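You operate a simulated robot arm through the tools that you are given. There is no shell and no other tool. Be economical: measure what you need, move in short steps, check, and stop when the job is done.

The job below is to be done with a simulated two-armed robot. You get a single attempt, and the scene is never put back.

## Task
Take the lid off the blue jar and lay it down on the top of the long table.
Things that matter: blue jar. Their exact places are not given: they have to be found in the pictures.

The check looks at the end state, three seconds after you hand in, the way a careful person would. Anything else that was tipped, shoved, dropped, spilled or broken makes it a failure. Lids that push on must go on centred and level and be pressed home; caps that screw on are set level and turned clockwise until they are tight.

## Robot
Two 7-joint arms with two-finger parallel grippers on one trunk, on a base that drives. Base frame: it is fixed to the floor where the robot stands at the start and does not move with it; the origin is under the middle of the robot, x ahead of it, y to its left, z up. Readings come in m, degrees, newtons and seconds.
The left shoulder is at the start at [0.07, 0.163, 1.12], the right one opposite. With the tool pointing down near the work surface each hand reaches from about 0.4 to 0.88 m from the robot's upright axis, wherever it stands, measured 20 degrees to its own side. Payload 3.43 kg a hand.
Tool frame (each hand has its own): the origin (TCP) lies between the finger pads and is the grasp point; the fingertips stand 0.034 m ahead of it; z points along the fingers, y is the line along which they close. The gripper opens to 0.128 m. The fingers are 0.024 m wide and 0.012 m thick; the gripper's body (0.048 by 0.13 m) begins 0.096 m behind the TCP.
Orientation is that of the tool frame in the base frame, as a unit quaternion [x, y, z, w]. With the fingers straight down and closing along the base's y, the tool's x points along the base's -x, its y along +y and its z along -z.

## Interface
- The arms move only by the tool arm_command. It takes "left_rows", "right_rows" or both (then of equal length, played together; a hand with none holds still); each is a list of rows, each an object of numbers (a shift or turn left out is 0, a gripper value left out holds the last): "x", "y", "z": the shift along the tool's x, y, z in units of 40 mm (1.0 is 40 mm); "rx", "ry", "rz": the turn, a rotation vector about the tool's x, y, z in units of 6 degrees (1.0 is 6 degrees); "fingers": the gripper command, from -1 (fully open) to 1 (shut), values between in proportion. In form: [{"x": .., "y": .., "z": .., "rx": .., "ry": .., "rz": .., "fingers": ..}, ...]. A call has 1 to 10 rows; each row shifts and turns the commanded pose from where the row before left it, along the tool's axes as they then stand. A call with a number of a shift or a turn outside -1 to 1 is refused whole. Rows are played at 5 a second. More than 0.05 m and 8.6 degrees between two rows, or a gripper value outside its range, and nothing of the call is played. A pose out of reach is approached as far as the arm can. The call stops where the force on the tool passes 40 N (or 10 N more than at its start, if that is more) or the arm is blocked; 0.2 s more then pass. The fingers move at their own pace (about 0.153 m/s each) and stop on an object; they squeeze with about 36 N. The grip force told is the motor's: it shows also when the fingers shut on nothing. Time passes only in rows, and 0.2 s behind the last, so rows that do not move let the fingers close. The reply holds the time, the measured pose of the TCP, the force on the tool along the base axes, the opening and the grip force, in the units named above and with some noise, and new pictures: "show" is both (left out), scene, wrist or none (wrist: the cameras of the hands that moved).
- Cameras (640 x 400 px; columns grow to the right, rows downward): "scene" is now at [0.1386, -0.0002, 1.3539]; the picture's right is [-0.01, -1.00, 0.00], its down [-0.53, 0.00, -0.85] and it looks along [0.85, -0.01, -0.53] (base axes); focal length 265 px, centre (320, 200). "left" rides on the left gripper at [0.076, 0.011, -0.16] in its tool frame; the picture's right is [-0.15, 0.99, 0.00], its down [-0.88, -0.13, -0.46] and it looks along [-0.45, -0.07, 0.89] (tool axes); focal length 234 px, centre (320, 200). "right" rides on the right gripper at [0.076, -0.011, -0.16] in its tool frame; the picture's right is [0.15, 0.99, 0.00], its down [-0.88, 0.13, -0.46] and it looks along [-0.45, 0.07, 0.89] (tool axes); focal length 234 px, centre (320, 200).
- lift_body(by): slides the trunk up (or, below 0, down) by that many m; the arms and the scene camera ride with it, the base frame stays. It gives what a move gives, with no picture.
- steer(legs): drives the robot by 1 to 6 legs, each [ahead, left, turn to the left] in m, m and degrees, along the robot's own axes; the way and the turn of a leg run together, so that a leg with both is an arc; at most 1.5 m and 180 degrees a leg. The arms and the cameras ride along, it lands a little off, and it stops where it bumps. It gives what a move gives, and a new picture of the scene camera.
- pan_tilt(pan, tilt): turns the head with the scene camera to pan (to the left, within 86 degrees either way) and tilt (down, from -29 to 69), counted from straight ahead of the robot. It gives what a move gives, and a new picture of the scene camera.
- locate(camera, pixels): for up to 12 pixels [column, row] of the newest picture of that camera ("zoom" is the newest enlarged one), the place [x, y, z] in the base frame of the surface seen there, good to about 0.002 m. No time passes.
- close_up(camera, box): a new picture of the part [left, top, right, bottom] of that camera's present view, enlarged. No time passes.
- sign_off(): hands the job in; it is judged then, once.

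Go step by step. Measure first, check grasps and placings, and put right what went wrong. The budget is 80 turns and 260 pictures, counting those below and the enlarged ones. Unless the task says otherwise, let go and move clear before handing in, and close with one line.

The tools are called after "Call:" by a JSON object that holds its "api" and its "payload". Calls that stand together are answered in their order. arm_command: Moves the arms, as the interface text tells. Its arguments: {"type":"object","properties":{"left_rows":{"type":"array","items":{"type":"object","properties":{"x":{"type":"number"},"y":{"type":"number"},"z":{"type":"number"},"rx":{"type":"number"},"ry":{"type":"number"},"rz":{"type":"number"},"fingers":{"type":"number"}}}},"right_rows":{"type":"array","items":{"type":"object","properties":{"x":{"type":"number"},"y":{"type":"number"},"z":{"type":"number"},"rx":{"type":"number"},"ry":{"type":"number"},"rz":{"type":"number"},"fingers":{"type":"number"}}}},"show":{"type":"string","enum":["both","scene","wrist","none"]}},"required":[]} The other tools are called the same way: lift_body (by) slides the trunk up or down; steer (legs) drives the base; pan_tilt (pan, tilt) turns the head that bears the scene camera; locate (camera, pixels) gives the place of the surface under pixels of a picture; close_up (camera, box) takes an enlarged picture of a part of a camera's view; sign_off () hands the job in.

At the start:

```text
clock: 0.0
left_eef_pos: [0.6632, 0.3428, 1.164]
left_tcp_rot: [0.0, 1.0, 0.0, 0.0]
left_wrist_force: [0.4, -0.6, 0.0]
left_width: 0.1281
left_grip_force: 0.0
right_eef_pos: [0.5834, -0.2775, 1.1868]
right_tcp_rot: [0.0, 1.0, 0.0, 0.001]
right_wrist_force: [-1.0, -0.8, 0.2]
right_width: 0.128
right_grip_force: 0.1
trunk travel left (down, up): [-0.6, 0.34]
robot x, y, heading: [-0.0026, -0.0024, 0.1]
head pan, tilt: [-0.5, 32.1]
```

scene: 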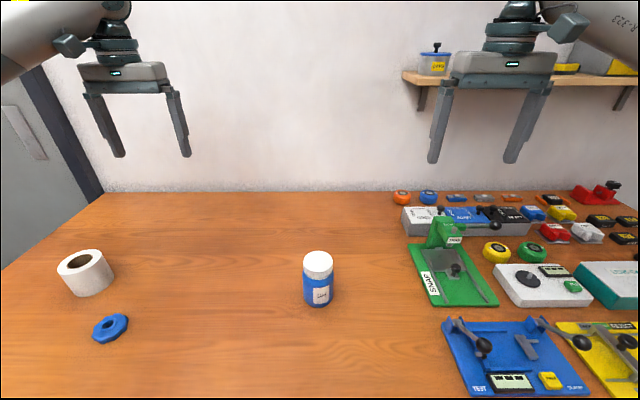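
right: 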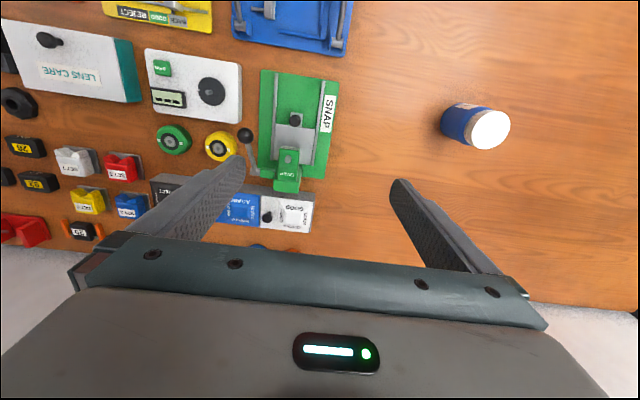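
left: 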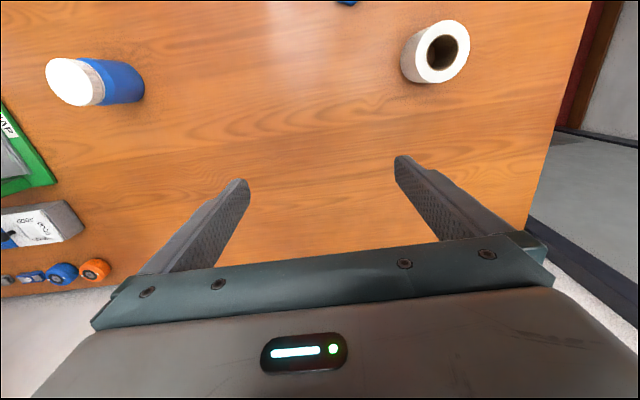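

The blue jar with a white lid stands at scene pixel (318,278). I'll enlarge it and measure it.

Call:
{"api": "close_up", "payload": {"camera": "scene", "box": [270, 230, 366, 320]}}

Call:
{"api": "locate", "payload": {"camera": "scene", "pixels": [[318, 256], [306, 262], [331, 262], [318, 268], [318, 276], [318, 282], [318, 303], [306, 290], [331, 290], [318, 320], [200, 300], [318, 252]]}}

```text
4.44 times, centred on (318, 275) of scene
```

zoom: 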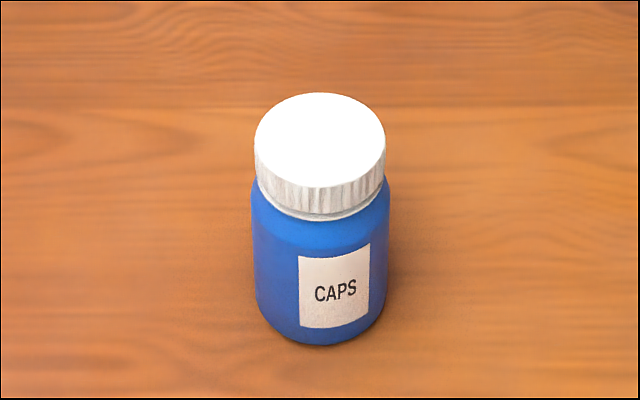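

```text
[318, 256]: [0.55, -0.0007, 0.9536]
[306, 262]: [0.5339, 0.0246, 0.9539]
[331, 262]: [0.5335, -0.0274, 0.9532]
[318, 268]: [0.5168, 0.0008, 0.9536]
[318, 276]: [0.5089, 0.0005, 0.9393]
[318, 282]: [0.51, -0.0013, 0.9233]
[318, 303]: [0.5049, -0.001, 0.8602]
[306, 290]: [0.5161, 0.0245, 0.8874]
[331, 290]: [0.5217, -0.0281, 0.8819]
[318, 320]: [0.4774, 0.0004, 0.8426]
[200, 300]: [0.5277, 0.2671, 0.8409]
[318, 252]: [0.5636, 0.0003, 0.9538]
```

The jar is about 56 mm wide, with its axis near (0.536, -0.001) and the ribbed lid from z≈0.928 to 0.954. The left hand will hold the body from the side and the right hand will unscrew the lid from above, so I'll start by turning the left hand.

Call:
{"api": "arm_command", "payload": {"left_rows": [{"rz": -1}, {"rz": -1}, {"rz": -1}, {"rz": -1}, {"rz": -1}, {"rz": -1}, {"rz": -1}, {"rz": -1}, {"rz": -1}, {"rz": -1}], "show": "none"}}

Call:
{"api": "arm_command", "payload": {"left_rows": [{"rz": -1}, {"rz": -1}, {"rz": -1}, {"rz": -1}, {"rz": -1}, {"ry": 1}, {"ry": 1}, {"ry": 1}, {"ry": 1}, {"ry": 1}], "show": "none"}}

Call:
{"api": "arm_command", "payload": {"left_rows": [{"ry": 1}, {"ry": 1}, {"ry": 1}, {"ry": 1}, {"ry": 1}, {"ry": 1}, {"ry": 1}], "show": "scene"}}

```text
clock: 2.2
left_eef_pos: [0.6644, 0.343, 1.165]
left_tcp_rot: [-0.501, 0.866, 0.0, 0.0]
left_wrist_force: [0.1, -0.2, 0.3]
left_width: 0.1281
left_grip_force: 0.0
right_eef_pos: [0.5835, -0.2768, 1.1854]
right_tcp_rot: [0.0, 1.0, 0.001, 0.0]
right_wrist_force: [0.1, 0.6, -0.6]
right_width: 0.128
right_grip_force: 0.0
trunk travel left (down, up): [-0.6, 0.34]
robot x, y, heading: [-0.0004, 0.0001, 0.1]
head pan, tilt: [-0.5, 32.1]
```

```text
clock: 4.4
left_eef_pos: [0.6644, 0.3438, 1.1648]
left_tcp_rot: [0.683, -0.682, 0.184, 0.184]
left_wrist_force: [-0.8, -0.4, 0.8]
left_width: 0.1281
left_grip_force: 0.0
right_eef_pos: [0.5836, -0.2763, 1.1861]
right_tcp_rot: [-0.001, 1.0, 0.001, 0.0]
right_wrist_force: [0.7, -0.5, -0.3]
right_width: 0.128
right_grip_force: 0.0
trunk travel left (down, up): [-0.6, 0.34]
robot x, y, heading: [-0.0018, -0.0005, 0.2]
head pan, tilt: [-0.5, 32.1]
```

```text
clock: 6.0
left_eef_pos: [0.6655, 0.344, 1.1652]
left_tcp_rot: [0.573, -0.571, 0.417, 0.415]
left_wrist_force: [-1.1, 0.6, 0.5]
left_width: 0.1278
left_grip_force: 0.0
right_eef_pos: [0.5826, -0.2766, 1.186]
right_tcp_rot: [0.0, 1.0, 0.0, 0.0]
right_wrist_force: [0.3, 0.2, -1.0]
right_width: 0.1279
right_grip_force: 0.1
trunk travel left (down, up): [-0.6, 0.34]
robot x, y, heading: [-0.001, 0.0025, -0.1]
head pan, tilt: [-0.5, 32.1]
```

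scene: 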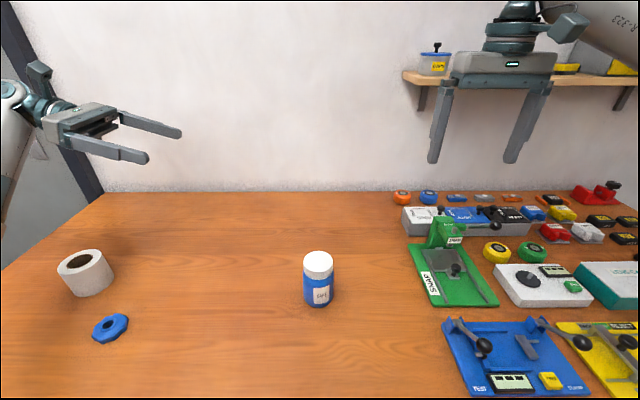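

Left hand is oriented as wanted (pointing −y, 18° down, closing along x). I'll bring it to a standoff left of the jar.

Call:
{"api": "arm_command", "payload": {"left_rows": [{"y": 0.8, "z": 0.85}, {"y": 0.8, "z": 0.85}, {"y": 0.8, "z": 0.85}, {"y": 0.82, "z": 0.85}, {"z": 0.85, "x": -0.8}, {"z": 0.85, "x": -0.8}, {"z": 0.85, "x": -0.8}, {"z": 0.85, "x": -0.8}, {"x": -0.87}]}}

Call:
{"api": "locate", "payload": {"camera": "scene", "pixels": [[85, 265], [100, 280], [110, 325]]}}

```text
clock: 8.0
left_eef_pos: [0.5249, 0.1344, 0.9264]
left_tcp_rot: [0.572, -0.572, 0.417, 0.414]
left_wrist_force: [-1.3, 0.4, 0.0]
left_width: 0.1278
left_grip_force: 0.0
right_eef_pos: [0.5721, -0.279, 1.1902]
right_tcp_rot: [-0.003, 1.0, 0.001, 0.006]
right_wrist_force: [-1.4, 0.1, 0.2]
right_width: 0.1281
right_grip_force: 0.0
trunk travel left (down, up): [-0.6, 0.34]
robot x, y, heading: [-0.0001, -0.0015, 0.3]
head pan, tilt: [-0.5, 32.1]
```

scene: 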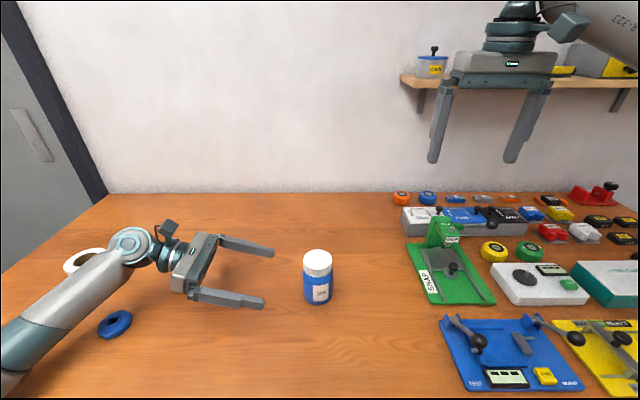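
left: 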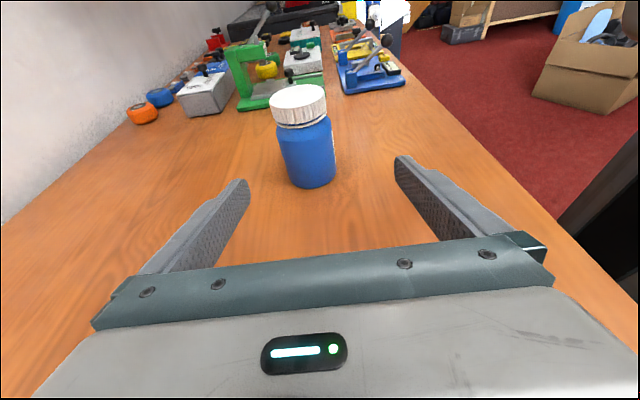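

```text
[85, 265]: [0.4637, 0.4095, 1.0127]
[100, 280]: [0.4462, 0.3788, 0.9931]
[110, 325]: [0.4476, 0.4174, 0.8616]
```

Both hands read about 11 mm back in x, and the scene picture shifted slightly. I'll let it settle and re-measure the jar before closing in.

Call:
{"api": "arm_command", "payload": {"left_rows": [{}, {}, {}], "show": "scene"}}

Call:
{"api": "locate", "payload": {"camera": "scene", "pixels": [[318, 252], [318, 268], [307, 261], [330, 261], [318, 300], [318, 276], [115, 325], [80, 255], [250, 304]]}}

Call:
{"api": "locate", "payload": {"camera": "left", "pixels": [[298, 95], [272, 100], [325, 98], [305, 150], [285, 150], [330, 150]]}}

```text
clock: 8.8
left_eef_pos: [0.5274, 0.1362, 0.9303]
left_tcp_rot: [-0.573, 0.574, -0.418, -0.41]
left_wrist_force: [0.1, 0.0, -0.2]
left_width: 0.128
left_grip_force: 0.1
right_eef_pos: [0.5727, -0.2793, 1.1904]
right_tcp_rot: [-0.001, 1.0, 0.002, 0.005]
right_wrist_force: [-0.9, 0.3, 0.4]
right_width: 0.1282
right_grip_force: 0.0
trunk travel left (down, up): [-0.6, 0.34]
robot x, y, heading: [0.0006, -0.001, 0.1]
head pan, tilt: [-0.5, 32.1]
```

scene: 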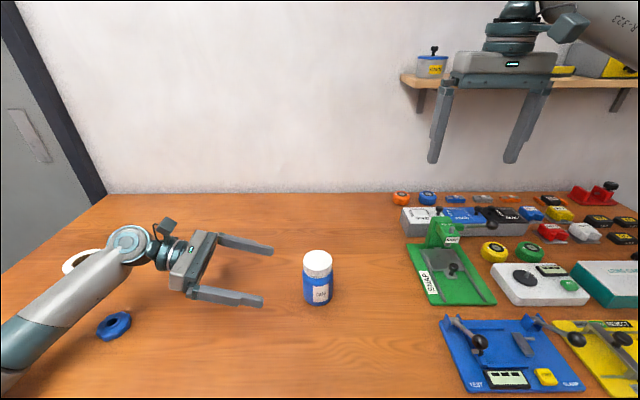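

```text
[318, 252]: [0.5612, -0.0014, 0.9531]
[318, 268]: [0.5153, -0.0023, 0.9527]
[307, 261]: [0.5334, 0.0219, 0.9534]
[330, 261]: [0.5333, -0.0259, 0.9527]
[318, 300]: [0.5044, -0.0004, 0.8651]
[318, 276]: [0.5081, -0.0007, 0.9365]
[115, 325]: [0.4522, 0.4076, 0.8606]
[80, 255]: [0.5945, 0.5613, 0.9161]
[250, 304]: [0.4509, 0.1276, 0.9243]
```

```text
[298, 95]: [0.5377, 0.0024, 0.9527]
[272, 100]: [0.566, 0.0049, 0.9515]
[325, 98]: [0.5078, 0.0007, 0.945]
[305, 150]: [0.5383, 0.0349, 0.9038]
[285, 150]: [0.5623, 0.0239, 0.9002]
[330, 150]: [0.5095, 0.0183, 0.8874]
```

The jar is where it was, but the trunk leans back a little, which suggests the left elbow or forearm is pressing on the table. I'll look that way.

Call:
{"api": "pan_tilt", "payload": {"pan": 50, "tilt": 50}}

```text
clock: 10.0
left_eef_pos: [0.5287, 0.1357, 0.9308]
left_tcp_rot: [-0.572, 0.574, -0.418, -0.412]
left_wrist_force: [-1.4, 0.8, -0.3]
left_width: 0.1279
left_grip_force: 0.1
right_eef_pos: [0.5733, -0.279, 1.191]
right_tcp_rot: [-0.001, 1.0, 0.003, 0.006]
right_wrist_force: [0.7, 0.0, 0.0]
right_width: 0.128
right_grip_force: 0.1
trunk travel left (down, up): [-0.6, 0.34]
robot x, y, heading: [0.0025, 0.0028, 0.2]
head pan, tilt: [50.0, 50.0]
```

scene: 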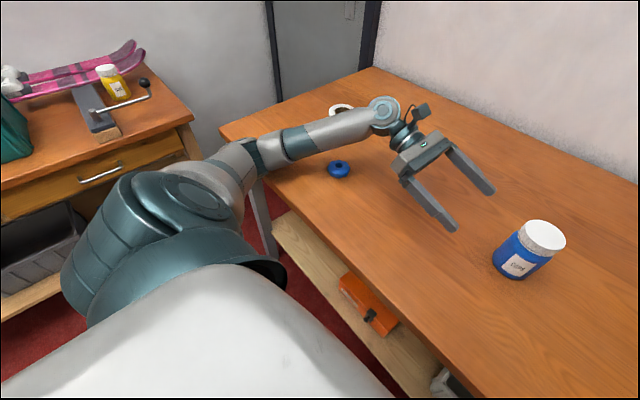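

The elbow is against the table edge near pixel (265,165). I'll lift the trunk so the arm comes down from higher, then check for the lean again.

Call:
{"api": "lift_body", "payload": {"by": 0.18}}

Call:
{"api": "pan_tilt", "payload": {"pan": 50, "tilt": 50}}

```text
clock: 12.0
left_eef_pos: [0.5364, 0.1359, 1.1048]
left_tcp_rot: [0.572, -0.572, 0.416, 0.416]
left_wrist_force: [-0.4, 0.3, 0.3]
left_width: 0.128
left_grip_force: 0.1
right_eef_pos: [0.582, -0.2778, 1.3658]
right_tcp_rot: [0.0, 1.0, 0.0, 0.0]
right_wrist_force: [-0.1, -0.4, -0.3]
right_width: 0.1279
right_grip_force: 0.0
trunk travel left (down, up): [-0.78, 0.16]
robot x, y, heading: [-0.001, 0.001, 0.1]
head pan, tilt: [50.0, 50.0]
```

```text
clock: 12.6
left_eef_pos: [0.5371, 0.1356, 1.1053]
left_tcp_rot: [-0.572, 0.572, -0.415, -0.416]
left_wrist_force: [0.7, -0.1, 0.5]
left_width: 0.128
left_grip_force: 0.0
right_eef_pos: [0.5841, -0.2761, 1.3645]
right_tcp_rot: [0.0, 1.0, 0.0, 0.001]
right_wrist_force: [0.8, 0.1, 0.5]
right_width: 0.1283
right_grip_force: 0.1
trunk travel left (down, up): [-0.78, 0.16]
robot x, y, heading: [0.0031, -0.0021, 0.0]
head pan, tilt: [50.0, 50.0]
```

scene: 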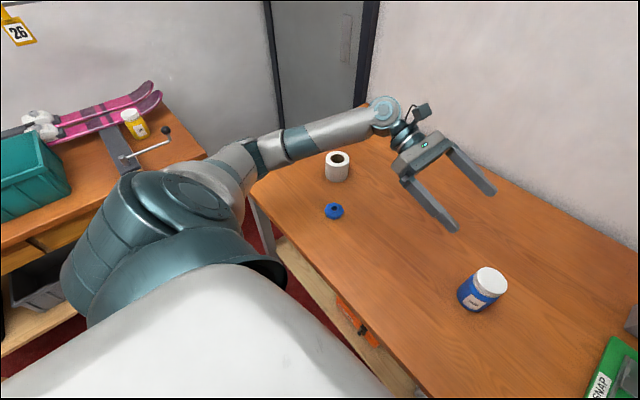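

The lean is gone. I'll make the tool 12° steeper and lower it to the standoff.

Call:
{"api": "arm_command", "payload": {"left_rows": [{"ry": -1}, {"ry": -1}, {"x": -0.76, "z": 0.67}, {"x": -0.76, "z": 0.67}, {"x": -0.76, "z": 0.67}, {"x": -0.76, "z": 0.67}, {}], "show": "both"}}

```text
clock: 14.2
left_eef_pos: [0.5366, 0.1026, 0.9454]
left_tcp_rot: [0.613, -0.612, 0.354, 0.353]
left_wrist_force: [-0.8, -0.1, 0.0]
left_width: 0.128
left_grip_force: 0.0
right_eef_pos: [0.5826, -0.278, 1.3653]
right_tcp_rot: [0.001, 1.0, 0.0, 0.0]
right_wrist_force: [-0.2, -0.2, -0.6]
right_width: 0.128
right_grip_force: 0.2
trunk travel left (down, up): [-0.78, 0.16]
robot x, y, heading: [-0.0004, -0.0011, -0.1]
head pan, tilt: [50.0, 50.0]
```

scene: 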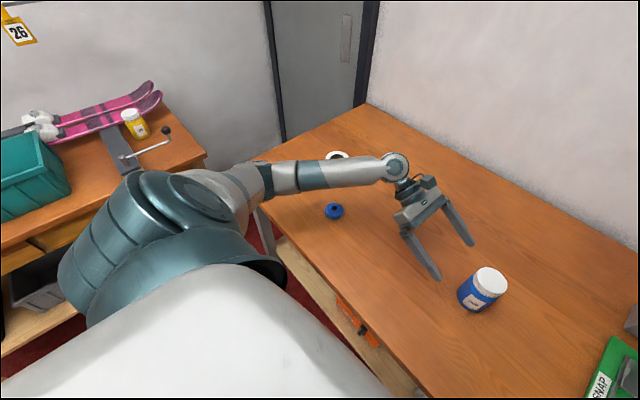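
left: 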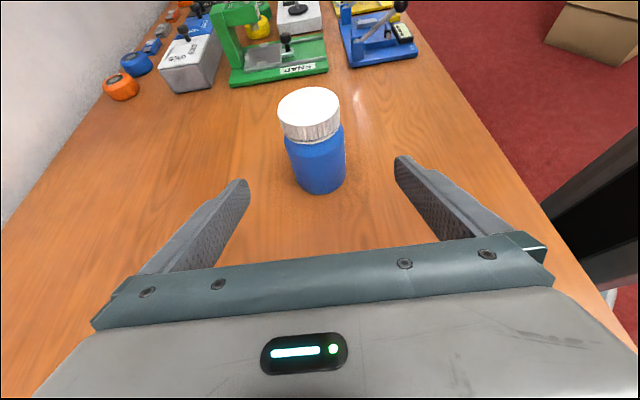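

No lean now, and the jar sits centred between the fingers. I'll advance 0.12 m along the tool and close slowly.

Call:
{"api": "arm_command", "payload": {"left_rows": [{"z": 0.75}, {"z": 0.75}, {"z": 0.75}, {"z": 0.75}, {}], "show": "wrist"}}

Call:
{"api": "pan_tilt", "payload": {"pan": 0, "tilt": 50}}

```text
clock: 15.4
left_eef_pos: [0.5358, 0.0003, 0.8844]
left_tcp_rot: [0.613, -0.611, 0.355, 0.353]
left_wrist_force: [0.5, 0.6, -0.3]
left_width: 0.1282
left_grip_force: 0.0
right_eef_pos: [0.5823, -0.2767, 1.3662]
right_tcp_rot: [0.0, 1.0, 0.0, 0.0]
right_wrist_force: [0.6, -0.1, 0.3]
right_width: 0.1279
right_grip_force: 0.1
trunk travel left (down, up): [-0.78, 0.16]
robot x, y, heading: [-0.001, 0.0034, 0.1]
head pan, tilt: [50.0, 50.0]
```

left: 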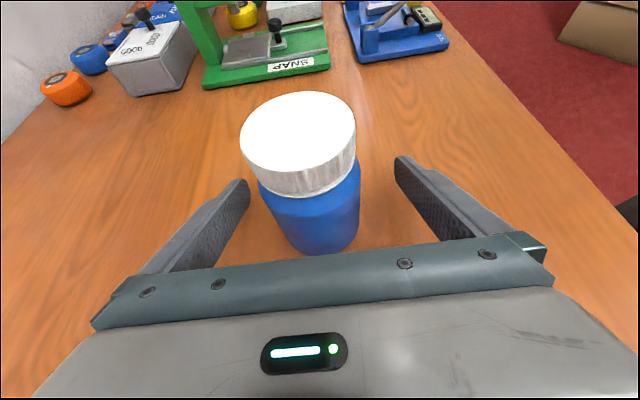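

```text
clock: 16.6
left_eef_pos: [0.5356, -0.0009, 0.8852]
left_tcp_rot: [-0.612, 0.613, -0.353, -0.354]
left_wrist_force: [0.2, -1.3, -0.4]
left_width: 0.1282
left_grip_force: 0.1
right_eef_pos: [0.5826, -0.2772, 1.3651]
right_tcp_rot: [0.0, 1.0, 0.0, -0.001]
right_wrist_force: [-0.2, -0.4, -0.2]
right_width: 0.1279
right_grip_force: 0.1
trunk travel left (down, up): [-0.78, 0.16]
robot x, y, heading: [-0.0022, -0.0008, 0.1]
head pan, tilt: [0.0, 50.0]
```

scene: 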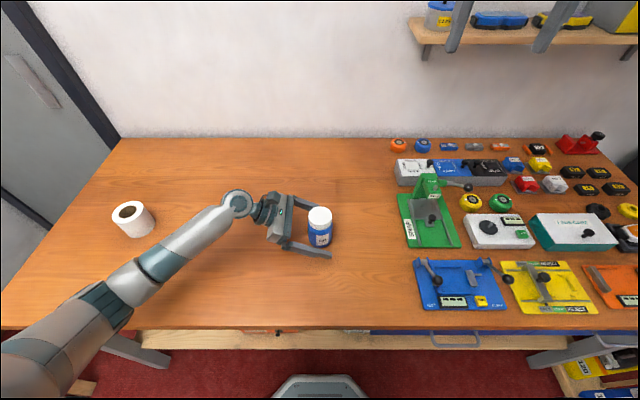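

The jar body is between the pads. I'll close in steps.

Call:
{"api": "arm_command", "payload": {"left_rows": [{"fingers": -0.3}, {"fingers": 0.0}, {"fingers": 0.1}, {"fingers": 0.2}, {"fingers": 0.4}, {"fingers": 0.7}, {}], "show": "both"}}

Call:
{"api": "close_up", "payload": {"camera": "scene", "box": [270, 180, 370, 280]}}

Call:
{"api": "locate", "payload": {"camera": "scene", "pixels": [[308, 217], [332, 217], [320, 208], [320, 228], [320, 217], [320, 233], [320, 237]]}}

```text
clock: 18.2
left_eef_pos: [0.5366, -0.0013, 0.8856]
left_tcp_rot: [-0.612, 0.613, -0.353, -0.354]
left_wrist_force: [0.7, -0.7, 1.8]
left_width: 0.0656
left_grip_force: 36.2
right_eef_pos: [0.5836, -0.2772, 1.3655]
right_tcp_rot: [-0.001, 1.0, 0.0, 0.0]
right_wrist_force: [0.5, 0.7, -0.6]
right_width: 0.128
right_grip_force: 0.0
trunk travel left (down, up): [-0.78, 0.16]
robot x, y, heading: [0.0005, -0.0014, 0.2]
head pan, tilt: [0.0, 50.0]
```

scene: 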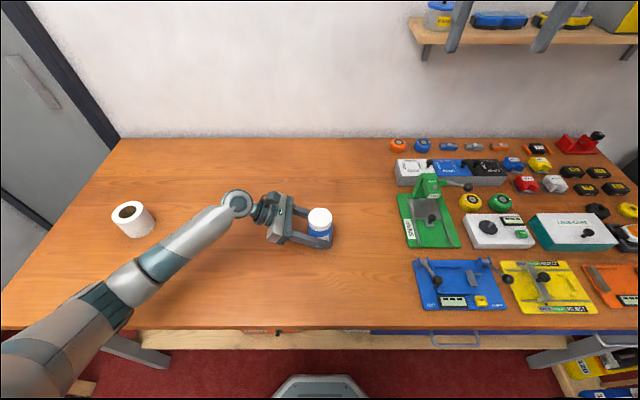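
left: 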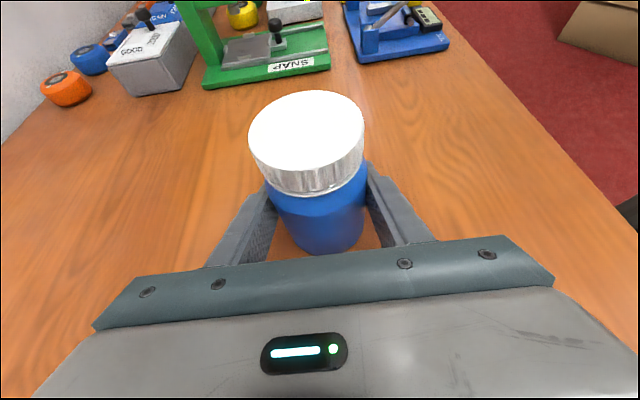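

```text
4.00 times, centred on (320, 230) of scene
```

zoom: 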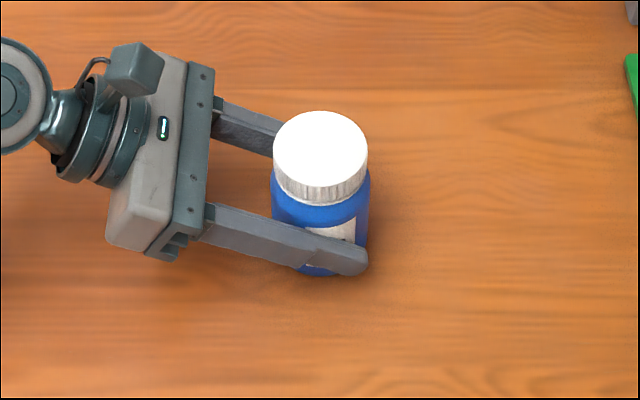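

```text
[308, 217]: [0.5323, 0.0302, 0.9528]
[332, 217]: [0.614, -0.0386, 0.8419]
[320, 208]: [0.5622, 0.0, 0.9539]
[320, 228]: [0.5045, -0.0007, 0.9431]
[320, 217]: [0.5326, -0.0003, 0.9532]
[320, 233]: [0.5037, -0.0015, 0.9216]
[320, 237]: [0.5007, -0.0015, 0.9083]
```

The body is held (width 65.6 mm, 36 N). I'll measure the lid's rim in the enlarged picture.

Call:
{"api": "locate", "payload": {"camera": "zoom", "pixels": [[320, 113], [320, 183], [276, 145], [364, 145], [320, 188], [320, 196], [320, 203], [320, 208], [340, 200], [290, 180]]}}

Call:
{"api": "locate", "payload": {"camera": "left", "pixels": [[252, 130], [361, 122], [305, 95], [308, 168], [308, 182]]}}

```text
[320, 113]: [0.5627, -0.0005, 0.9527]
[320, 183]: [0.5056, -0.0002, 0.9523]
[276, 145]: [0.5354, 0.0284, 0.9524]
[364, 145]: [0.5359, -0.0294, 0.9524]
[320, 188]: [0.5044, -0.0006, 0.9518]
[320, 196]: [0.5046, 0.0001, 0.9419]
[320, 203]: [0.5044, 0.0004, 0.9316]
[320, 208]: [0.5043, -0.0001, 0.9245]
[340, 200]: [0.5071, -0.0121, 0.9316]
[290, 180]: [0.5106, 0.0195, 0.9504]
```

```text
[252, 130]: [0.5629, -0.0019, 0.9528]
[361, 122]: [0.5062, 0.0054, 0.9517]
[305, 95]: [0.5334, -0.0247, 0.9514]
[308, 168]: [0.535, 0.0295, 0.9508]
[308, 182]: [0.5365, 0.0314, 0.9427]
```

Lid centre is (0.534, 0.000), 59 mm wide, from about 0.930 to 0.953. I'll bring the right hand above it with the fingers part closed.

Call:
{"api": "arm_command", "payload": {"right_rows": [{"x": 0.12, "y": 0.69, "z": 0.8, "fingers": -0.3}, {"x": 0.12, "y": 0.69, "z": 0.8}, {"x": 0.12, "y": 0.69, "z": 0.8}, {"x": 0.12, "y": 0.69, "z": 0.8}, {"x": 0.12, "y": 0.69, "z": 0.8}, {"x": 0.12, "y": 0.69, "z": 0.8}, {"x": 0.12, "y": 0.69, "z": 0.8}, {"x": 0.12, "y": 0.69, "z": 0.8}, {"x": 0.12, "y": 0.69, "z": 0.8}, {"x": 0.12, "y": 0.69, "z": 0.8}], "show": "none"}}

Call:
{"api": "arm_command", "payload": {"right_rows": [{"rz": 1}, {"rz": 1}, {"rz": 1}, {"rz": 1}, {"rz": 1}, {"rz": 1}, {"rz": 1}, {"rz": 1}, {"rz": 1}, {"rz": 1}], "show": "both"}}

```text
clock: 20.4
left_eef_pos: [0.5358, 0.0003, 0.8857]
left_tcp_rot: [0.612, -0.612, 0.354, 0.354]
left_wrist_force: [0.7, -0.1, 0.4]
left_width: 0.0655
left_grip_force: 36.0
right_eef_pos: [0.5344, -0.0019, 1.0443]
right_tcp_rot: [0.0, 1.0, 0.0, 0.0]
right_wrist_force: [-0.7, -0.3, 0.4]
right_width: 0.0832
right_grip_force: 0.0
trunk travel left (down, up): [-0.78, 0.16]
robot x, y, heading: [0.0005, -0.0009, -0.1]
head pan, tilt: [0.0, 50.0]
```

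```text
clock: 22.6
left_eef_pos: [0.5355, -0.0012, 0.8864]
left_tcp_rot: [-0.613, 0.613, -0.353, -0.353]
left_wrist_force: [1.3, 0.2, 0.8]
left_width: 0.0654
left_grip_force: 36.1
right_eef_pos: [0.5356, -0.0012, 1.0451]
right_tcp_rot: [0.501, 0.866, 0.0, -0.001]
right_wrist_force: [0.7, -0.5, -0.1]
right_width: 0.0833
right_grip_force: 0.1
trunk travel left (down, up): [-0.78, 0.16]
robot x, y, heading: [-0.0004, -0.0013, -0.1]
head pan, tilt: [0.0, 50.0]
```

scene: 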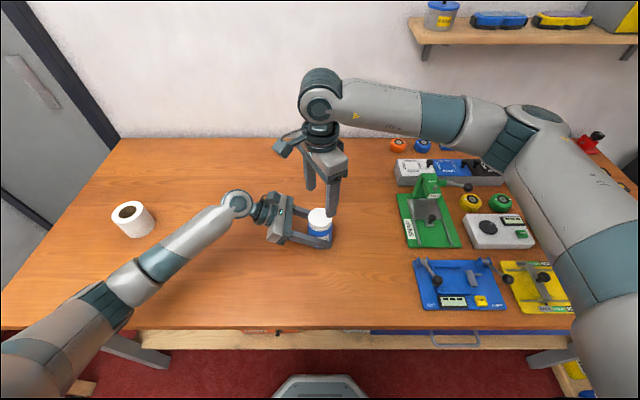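
right: 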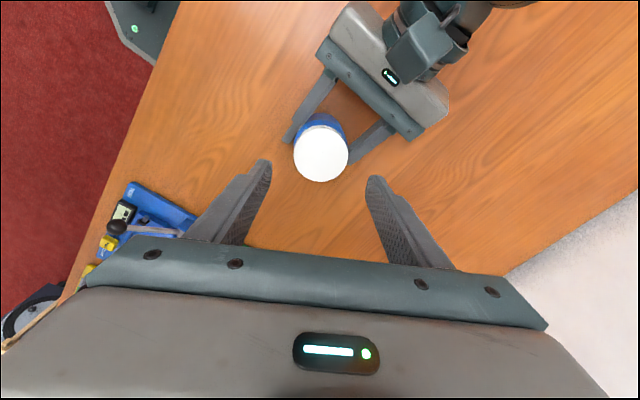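

The right hand is centred above the lid at 60°. The cameras clear each other by more than 5 cm, so I'll descend to put the fingertips at about z = 0.932.

Call:
{"api": "arm_command", "payload": {"right_rows": [{"z": 0.5}, {"z": 0.5}, {"z": 0.5}, {"z": 0.45}, {}], "show": "both"}}

Call:
{"api": "close_up", "payload": {"camera": "scene", "box": [260, 160, 380, 260]}}

```text
clock: 23.8
left_eef_pos: [0.5358, -0.0014, 0.8855]
left_tcp_rot: [-0.612, 0.613, -0.353, -0.353]
left_wrist_force: [0.1, -0.4, 0.1]
left_width: 0.0655
left_grip_force: 35.9
right_eef_pos: [0.5353, -0.0031, 0.9674]
right_tcp_rot: [0.5, 0.866, -0.001, 0.0]
right_wrist_force: [0.0, 0.5, 0.9]
right_width: 0.0834
right_grip_force: 0.0
trunk travel left (down, up): [-0.78, 0.16]
robot x, y, heading: [-0.0013, -0.0002, -0.0]
head pan, tilt: [0.0, 50.0]
```

scene: 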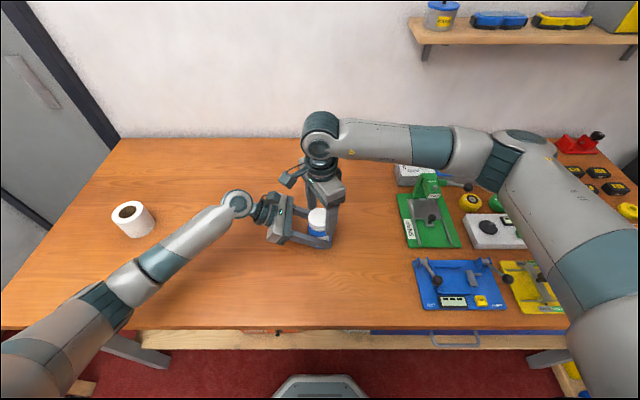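
right: 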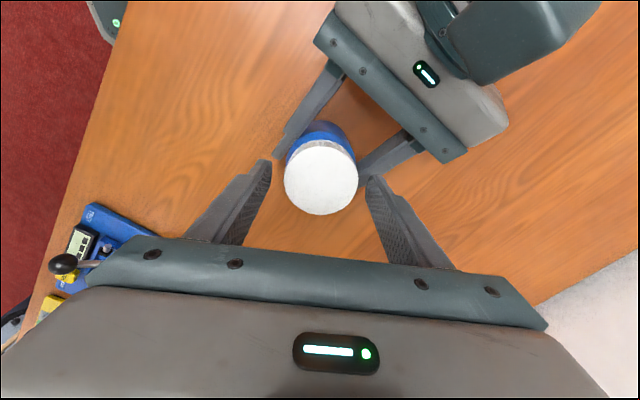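

```text
4.00 times, centred on (320, 210) of scene
```

zoom: 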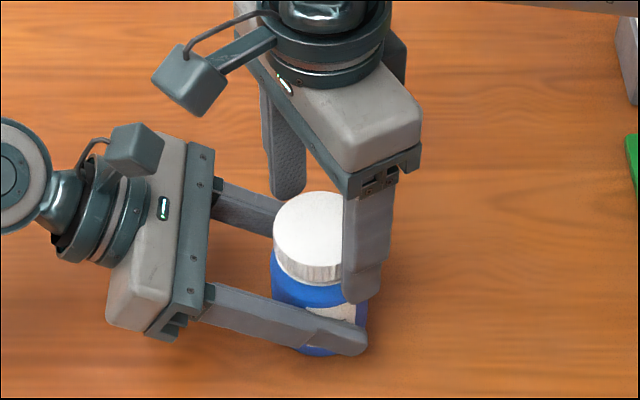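

Clear and straddling the lid. I'll close on it, then turn anticlockwise (tool rz negative).

Call:
{"api": "arm_command", "payload": {"right_rows": [{"fingers": 0.0}, {"fingers": 0.1}, {"fingers": 0.4}, {"fingers": 0.7}, {}], "show": "wrist"}}

Call:
{"api": "arm_command", "payload": {"right_rows": [{"rz": -0.5}, {"rz": -0.5}, {"rz": -1}, {"rz": -1}, {"rz": -1}], "show": "both"}}

```text
clock: 25.0
left_eef_pos: [0.5342, -0.001, 0.885]
left_tcp_rot: [-0.611, 0.614, -0.352, -0.354]
left_wrist_force: [-3.6, -1.8, -0.3]
left_width: 0.0652
left_grip_force: 35.9
right_eef_pos: [0.5357, -0.0007, 0.9676]
right_tcp_rot: [0.5, 0.866, 0.0, 0.0]
right_wrist_force: [3.0, 1.6, -0.3]
right_width: 0.0594
right_grip_force: 36.0
trunk travel left (down, up): [-0.78, 0.16]
robot x, y, heading: [-0.0001, -0.0016, 0.2]
head pan, tilt: [0.0, 50.0]
```

right: 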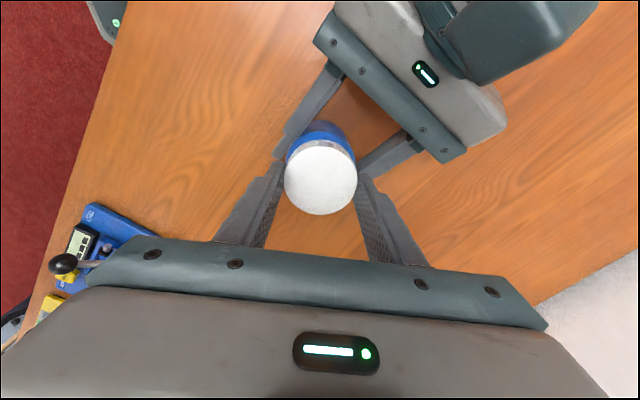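

```text
clock: 26.2
left_eef_pos: [0.535, -0.0017, 0.8851]
left_tcp_rot: [-0.612, 0.613, -0.353, -0.354]
left_wrist_force: [-14.4, -5.1, 0.8]
left_width: 0.0652
left_grip_force: 35.9
right_eef_pos: [0.5356, -0.0009, 0.9677]
right_tcp_rot: [0.308, 0.951, 0.001, 0.001]
right_wrist_force: [15.3, 5.2, 3.2]
right_width: 0.06
right_grip_force: 35.8
trunk travel left (down, up): [-0.78, 0.16]
robot x, y, heading: [-0.0014, 0.0004, 0.1]
head pan, tilt: [0.0, 50.0]
```

scene: 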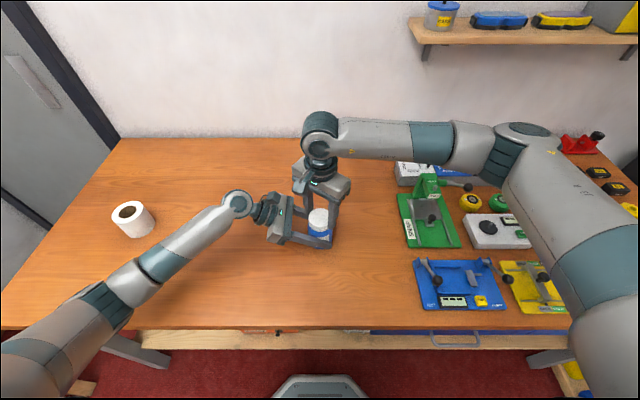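
right: 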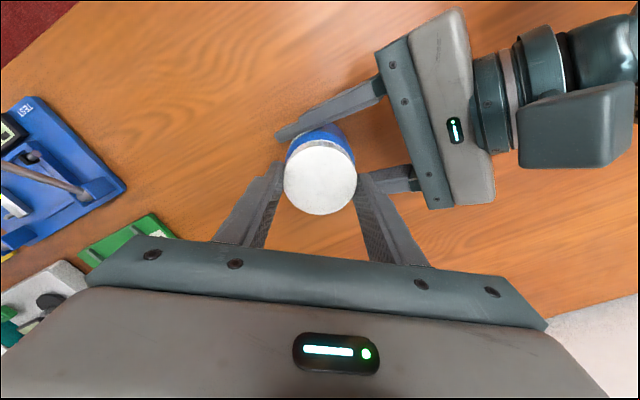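

The hand turned 24° without being blocked, though there is 15 N of side load. I'll go on turning with a small +x relief.

Call:
{"api": "arm_command", "payload": {"right_rows": [{"x": -0.02, "y": 0.015}, {"rz": -1}, {"rz": -1}, {"rz": -1}], "show": "none"}}

Call:
{"api": "arm_command", "payload": {"right_rows": [{"rz": -1}, {"rz": -1}, {"rz": -1}], "show": "wrist"}}

Call:
{"api": "close_up", "payload": {"camera": "scene", "box": [260, 160, 380, 260]}}

```text
clock: 27.2
left_eef_pos: [0.5344, -0.0015, 0.8857]
left_tcp_rot: [-0.612, 0.613, -0.353, -0.354]
left_wrist_force: [-14.8, -6.0, -1.8]
left_width: 0.0648
left_grip_force: 35.9
right_eef_pos: [0.5357, -0.0009, 0.9672]
right_tcp_rot: [0.156, 0.988, 0.0, 0.002]
right_wrist_force: [15.2, 3.7, 9.9]
right_width: 0.0594
right_grip_force: 35.8
trunk travel left (down, up): [-0.78, 0.16]
robot x, y, heading: [0.0013, -0.0019, -0.1]
head pan, tilt: [0.0, 50.0]
```

```text
clock: 28.0
left_eef_pos: [0.5342, -0.0024, 0.8861]
left_tcp_rot: [-0.612, 0.613, -0.353, -0.354]
left_wrist_force: [-17.1, -12.3, -2.2]
left_width: 0.0651
left_grip_force: 36.5
right_eef_pos: [0.535, -0.0017, 0.9673]
right_tcp_rot: [-0.001, 1.0, 0.001, 0.0]
right_wrist_force: [17.0, 13.2, 8.7]
right_width: 0.06
right_grip_force: 36.0
trunk travel left (down, up): [-0.78, 0.16]
robot x, y, heading: [-0.0006, -0.0007, -0.2]
head pan, tilt: [0.0, 50.0]
```

right: 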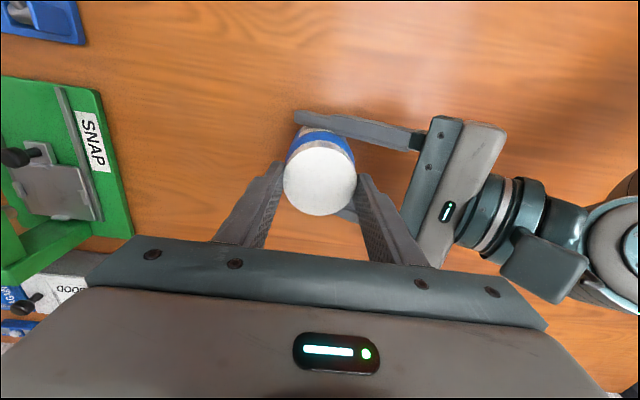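

```text
4.00 times, centred on (320, 210) of scene
```

zoom: 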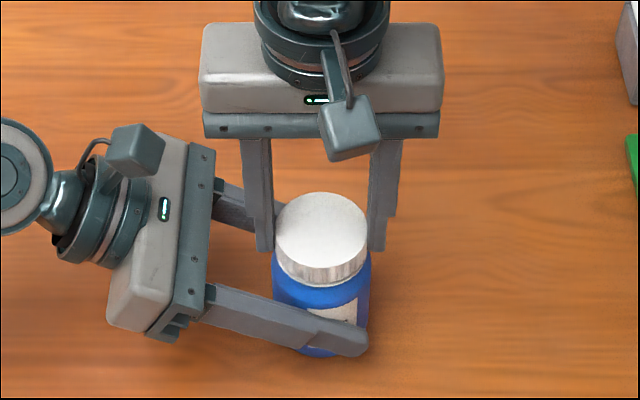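

The lid is turning: the jar's label stays put and an upward thread force is growing. I'll carry on with small relief shifts and a slight rise.

Call:
{"api": "arm_command", "payload": {"right_rows": [{"x": -0.03, "y": 0.025, "z": -0.03}, {"rz": -1}, {"rz": -1}, {"rz": -1}, {"rz": -1}, {"rz": -1}], "show": "none"}}

Call:
{"api": "arm_command", "payload": {"right_rows": [{"rz": -1, "z": -0.01}, {"rz": -1}, {"rz": -1}, {"rz": -1}, {"rz": -1}], "show": "wrist"}}

Call:
{"api": "close_up", "payload": {"camera": "scene", "box": [260, 160, 380, 260]}}

```text
clock: 29.4
left_eef_pos: [0.5366, 0.0009, 0.8854]
left_tcp_rot: [0.612, -0.612, 0.353, 0.354]
left_wrist_force: [-3.9, -7.8, -4.1]
left_width: 0.065
left_grip_force: 36.1
right_eef_pos: [0.5368, 0.0, 0.9684]
right_tcp_rot: [-0.26, 0.966, 0.0, -0.001]
right_wrist_force: [4.1, 7.3, 3.8]
right_width: 0.0594
right_grip_force: 36.4
trunk travel left (down, up): [-0.78, 0.16]
robot x, y, heading: [-0.0004, 0.0014, -0.1]
head pan, tilt: [0.0, 50.0]
```

```text
clock: 30.6
left_eef_pos: [0.5356, -0.0008, 0.8851]
left_tcp_rot: [0.613, -0.612, 0.354, 0.354]
left_wrist_force: [3.1, -3.8, -1.3]
left_width: 0.0648
left_grip_force: 36.1
right_eef_pos: [0.5363, 0.0002, 0.9699]
right_tcp_rot: [-0.501, 0.865, 0.001, -0.001]
right_wrist_force: [-3.6, 3.5, 0.1]
right_width: 0.0597
right_grip_force: 36.0
trunk travel left (down, up): [-0.78, 0.16]
robot x, y, heading: [-0.004, -0.0004, 0.3]
head pan, tilt: [0.0, 50.0]
```

right: 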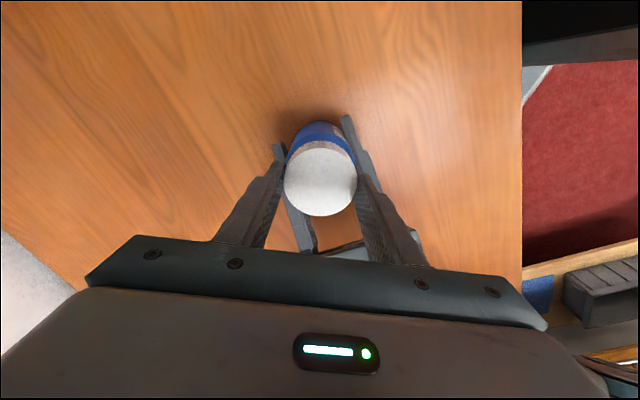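

```text
4.00 times, centred on (320, 210) of scene
```

zoom: 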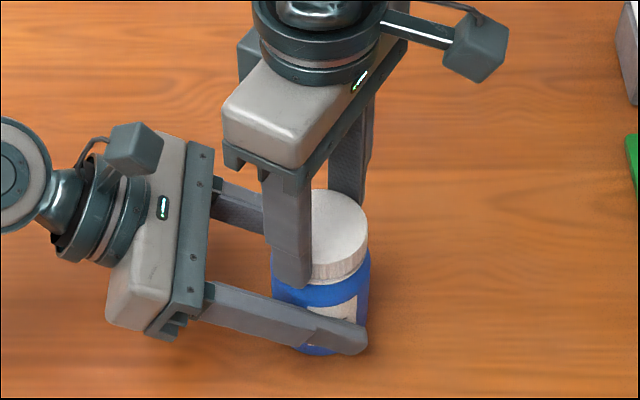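

After 120° there is still no blocking and the vertical force is back near zero. I'll keep turning another 60° with a slight rise.

Call:
{"api": "arm_command", "payload": {"right_rows": [{"rz": -1, "z": -0.01}, {"rz": -1, "z": -0.005}, {"rz": -1, "z": -0.005}, {"rz": -1, "z": -0.005}, {"rz": -1, "z": -0.005}], "show": "none"}}

Call:
{"api": "arm_command", "payload": {"right_rows": [{"rz": -1, "z": -0.005}, {"rz": -1, "z": -0.005}, {"rz": -1, "z": -0.005}, {"rz": -1, "z": -0.005}, {"rz": -1, "z": -0.005}], "show": "none"}}

Call:
{"api": "close_up", "payload": {"camera": "scene", "box": [260, 160, 380, 260]}}

```text
clock: 31.8
left_eef_pos: [0.537, 0.0004, 0.8856]
left_tcp_rot: [0.613, -0.612, 0.354, 0.354]
left_wrist_force: [16.5, -2.5, -1.8]
left_width: 0.0648
left_grip_force: 36.3
right_eef_pos: [0.5375, -0.0004, 0.9689]
right_tcp_rot: [-0.63, 0.777, 0.0, -0.001]
right_wrist_force: [-16.4, 0.8, 1.1]
right_width: 0.0594
right_grip_force: 35.5
right hand out of reach, approached as far as the arm can: row 4, 5
trunk travel left (down, up): [-0.78, 0.16]
robot x, y, heading: [-0.0025, -0.0009, 0.3]
head pan, tilt: [0.0, 50.0]
```

```text
clock: 33.0
left_eef_pos: [0.5361, -0.0006, 0.8848]
left_tcp_rot: [0.613, -0.612, 0.354, 0.353]
left_wrist_force: [17.1, 2.2, -0.2]
left_width: 0.0651
left_grip_force: 36.3
right_eef_pos: [0.5373, -0.0001, 0.9697]
right_tcp_rot: [-0.629, 0.777, 0.001, 0.0]
right_wrist_force: [-17.9, -2.5, 0.1]
right_width: 0.0596
right_grip_force: 35.9
right hand out of reach, approached as far as the arm can: row 1, 2, 3, 4, 5
trunk travel left (down, up): [-0.78, 0.16]
robot x, y, heading: [0.0002, -0.0004, 0.0]
head pan, tilt: [0.0, 50.0]
```

```text
4.00 times, centred on (320, 210) of scene
```

zoom: 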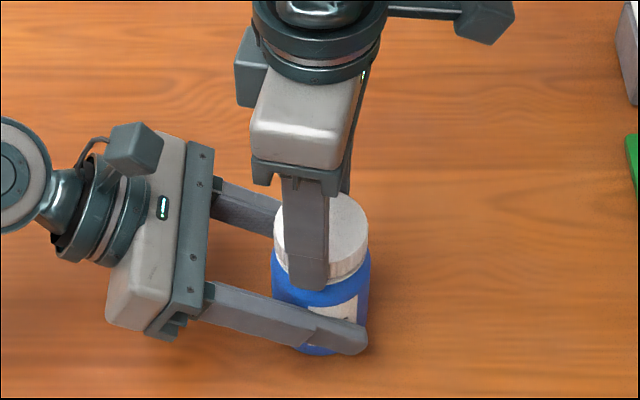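

The wrist is at its limit after about 138° of turn. I'll test with a small lift whether the lid is already free.

Call:
{"api": "arm_command", "payload": {"right_rows": [{"z": -0.04}, {"z": -0.04}, {}], "show": "none"}}

Call:
{"api": "close_up", "payload": {"camera": "scene", "box": [260, 160, 380, 260]}}

```text
clock: 33.8
left_eef_pos: [0.5368, -0.0011, 0.8872]
left_tcp_rot: [-0.611, 0.612, -0.355, -0.354]
left_wrist_force: [10.5, 2.7, 23.7]
left_width: 0.0647
left_grip_force: 35.8
right_eef_pos: [0.5366, 0.0006, 0.9721]
right_tcp_rot: [-0.629, 0.777, 0.0, -0.001]
right_wrist_force: [-10.9, -2.8, -26.4]
right_width: 0.0595
right_grip_force: 36.3
trunk travel left (down, up): [-0.78, 0.16]
robot x, y, heading: [-0.0025, -0.0007, -0.0]
head pan, tilt: [0.0, 50.0]
```

```text
4.00 times, centred on (320, 210) of scene
```

zoom: 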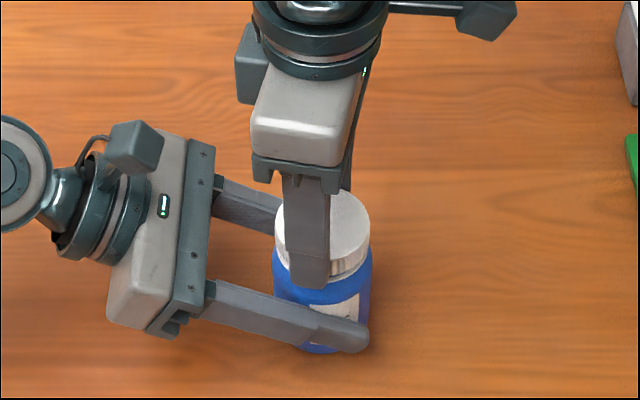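

The thread still holds (−26 N). I'll undo the lift, open, and swing back for another bite.

Call:
{"api": "arm_command", "payload": {"right_rows": [{"z": 0.07}, {"fingers": 0.0}, {"fingers": -0.3}, {}, {"rz": 1}, {"rz": 1}, {"rz": 1}, {"rz": 1}, {"rz": 1}, {"rz": 1}], "show": "none"}}

Call:
{"api": "arm_command", "payload": {"right_rows": [{"rz": 1}, {"rz": 1}, {"rz": 1}, {"rz": 1}, {"rz": 1}, {"rz": 1}, {"rz": 1}, {"rz": 1}, {"rz": 1}, {"rz": 1}], "show": "none"}}

Call:
{"api": "arm_command", "payload": {"right_rows": [{"rz": 1}, {"rz": 1}, {"rz": 1}, {"rz": 1}, {"rz": 1}, {"rz": 1}, {"rz": 1}, {}], "show": "wrist"}}

Call:
{"api": "close_up", "payload": {"camera": "scene", "box": [260, 160, 380, 260]}}

```text
clock: 36.0
left_eef_pos: [0.5359, -0.0007, 0.8849]
left_tcp_rot: [0.612, -0.612, 0.353, 0.354]
left_wrist_force: [0.1, -0.2, -1.5]
left_width: 0.0641
left_grip_force: 35.8
right_eef_pos: [0.537, -0.0011, 0.9716]
right_tcp_rot: [-0.357, 0.934, 0.0, 0.0]
right_wrist_force: [0.5, 0.2, -0.8]
right_width: 0.0834
right_grip_force: 0.1
trunk travel left (down, up): [-0.78, 0.16]
robot x, y, heading: [-0.0009, -0.001, -0.1]
head pan, tilt: [0.0, 50.0]
```

```text
clock: 38.2
left_eef_pos: [0.5356, 0.0, 0.8854]
left_tcp_rot: [0.613, -0.612, 0.353, 0.353]
left_wrist_force: [0.6, -0.3, -3.0]
left_width: 0.0643
left_grip_force: 35.7
right_eef_pos: [0.5368, 0.0006, 0.9721]
right_tcp_rot: [0.157, 0.988, 0.001, -0.001]
right_wrist_force: [-0.4, -0.6, -0.5]
right_width: 0.0829
right_grip_force: 0.0
trunk travel left (down, up): [-0.78, 0.16]
robot x, y, heading: [-0.0012, -0.0004, 0.1]
head pan, tilt: [0.0, 50.0]
```

```text
clock: 40.0
left_eef_pos: [0.5355, -0.0006, 0.8855]
left_tcp_rot: [-0.613, 0.613, -0.352, -0.354]
left_wrist_force: [0.3, 0.6, -2.6]
left_width: 0.0642
left_grip_force: 36.6
right_eef_pos: [0.5376, 0.0006, 0.9707]
right_tcp_rot: [0.5, 0.866, -0.001, 0.0]
right_wrist_force: [0.0, 0.5, 0.1]
right_width: 0.0834
right_grip_force: 0.0
trunk travel left (down, up): [-0.78, 0.16]
robot x, y, heading: [-0.0063, -0.0001, -0.1]
head pan, tilt: [0.0, 50.0]
```

right: 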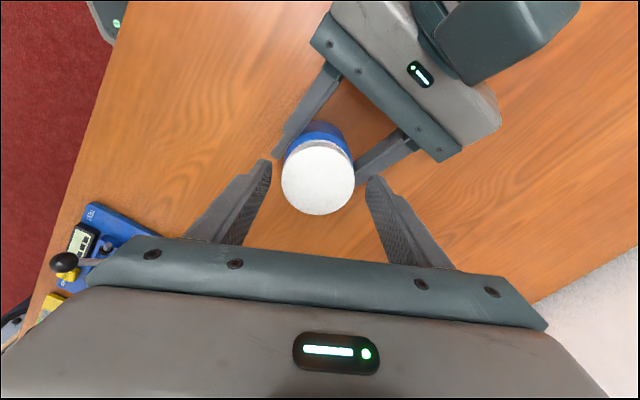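

```text
4.00 times, centred on (320, 210) of scene
```

zoom: 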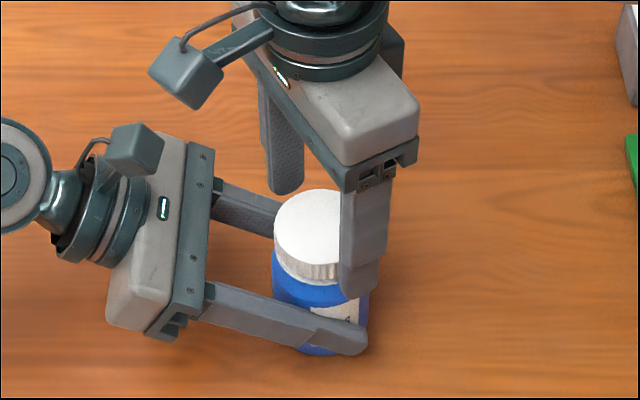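

I'll check how far the lid rose and where its centre is now.

Call:
{"api": "locate", "payload": {"camera": "zoom", "pixels": [[305, 192], [305, 225], [278, 225], [335, 225], [305, 265], [305, 278], [305, 283], [305, 290]]}}

Call:
{"api": "close_up", "payload": {"camera": "left", "box": [220, 60, 400, 260]}}

```text
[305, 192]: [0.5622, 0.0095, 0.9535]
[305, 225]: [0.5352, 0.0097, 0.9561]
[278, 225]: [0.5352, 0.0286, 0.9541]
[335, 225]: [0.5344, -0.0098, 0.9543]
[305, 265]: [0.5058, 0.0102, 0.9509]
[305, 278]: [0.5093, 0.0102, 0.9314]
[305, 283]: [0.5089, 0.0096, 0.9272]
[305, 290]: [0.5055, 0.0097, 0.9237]
```

```text
2.00 times, centred on (310, 160) of left
```

zoom: 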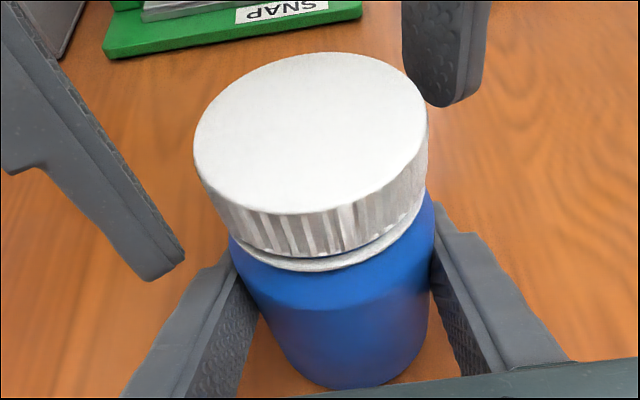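

The lid has risen about 1.5 mm with a gap showing, so the threads are working. I'll recentre 2 mm, regrip and turn again.

Call:
{"api": "arm_command", "payload": {"right_rows": [{"x": 0.02, "y": -0.035, "z": 0.05}, {"fingers": 0.0}, {"fingers": 0.3}, {"fingers": 0.7}, {}, {"rz": -0.5}, {"rz": -1}, {"rz": -1}, {"rz": -1}, {"rz": -1}], "show": "none"}}

Call:
{"api": "arm_command", "payload": {"right_rows": [{"rz": -1, "z": -0.007}, {"rz": -1}, {"rz": -1, "z": -0.007}, {"rz": -1}, {"rz": -1}, {"rz": -1}, {"rz": -1}, {"rz": -1}], "show": "none"}}

```text
clock: 42.2
left_eef_pos: [0.5358, -0.0009, 0.8849]
left_tcp_rot: [0.613, -0.612, 0.354, 0.353]
left_wrist_force: [3.9, 7.0, -1.3]
left_width: 0.0642
left_grip_force: 35.8
right_eef_pos: [0.5359, -0.0007, 0.9705]
right_tcp_rot: [0.282, 0.959, -0.001, 0.0]
right_wrist_force: [-3.6, -6.9, -2.4]
right_width: 0.0612
right_grip_force: 35.8
trunk travel left (down, up): [-0.78, 0.16]
robot x, y, heading: [0.0022, -0.0024, -0.2]
head pan, tilt: [0.0, 50.0]
```

```text
clock: 44.0
left_eef_pos: [0.5367, -0.0015, 0.8856]
left_tcp_rot: [0.613, -0.612, 0.354, 0.354]
left_wrist_force: [2.4, 0.3, 0.1]
left_width: 0.063
left_grip_force: 35.7
right_eef_pos: [0.5362, 0.0004, 0.9702]
right_tcp_rot: [-0.132, 0.991, 0.0, -0.001]
right_wrist_force: [-3.1, -1.3, -1.6]
right_width: 0.0614
right_grip_force: 36.1
trunk travel left (down, up): [-0.78, 0.16]
robot x, y, heading: [-0.0018, -0.0021, -0.1]
head pan, tilt: [0.0, 50.0]
```

The left width has crept from 65.5 to 63 mm, so I'll check whether the jar is slipping in that grip.

Call:
{"api": "close_up", "payload": {"camera": "scene", "box": [260, 160, 380, 260]}}

Call:
{"api": "close_up", "payload": {"camera": "left", "box": [220, 60, 400, 260]}}

```text
4.00 times, centred on (320, 210) of scene
```

zoom: 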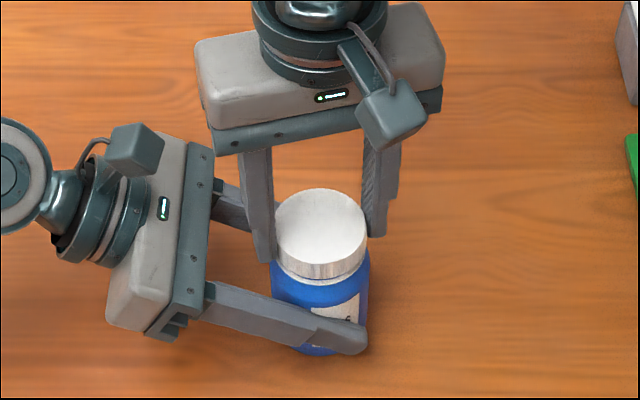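

```text
2.00 times, centred on (310, 160) of left
```

zoom: 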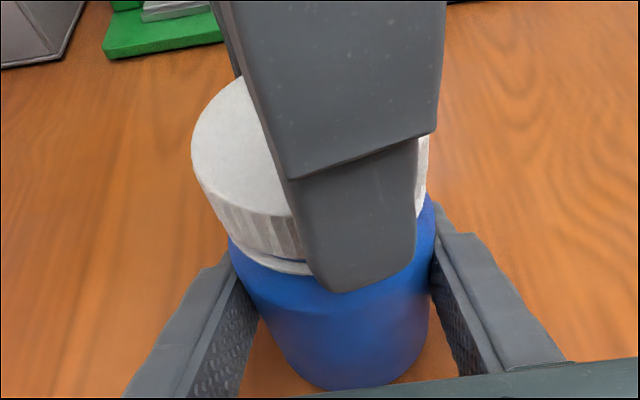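

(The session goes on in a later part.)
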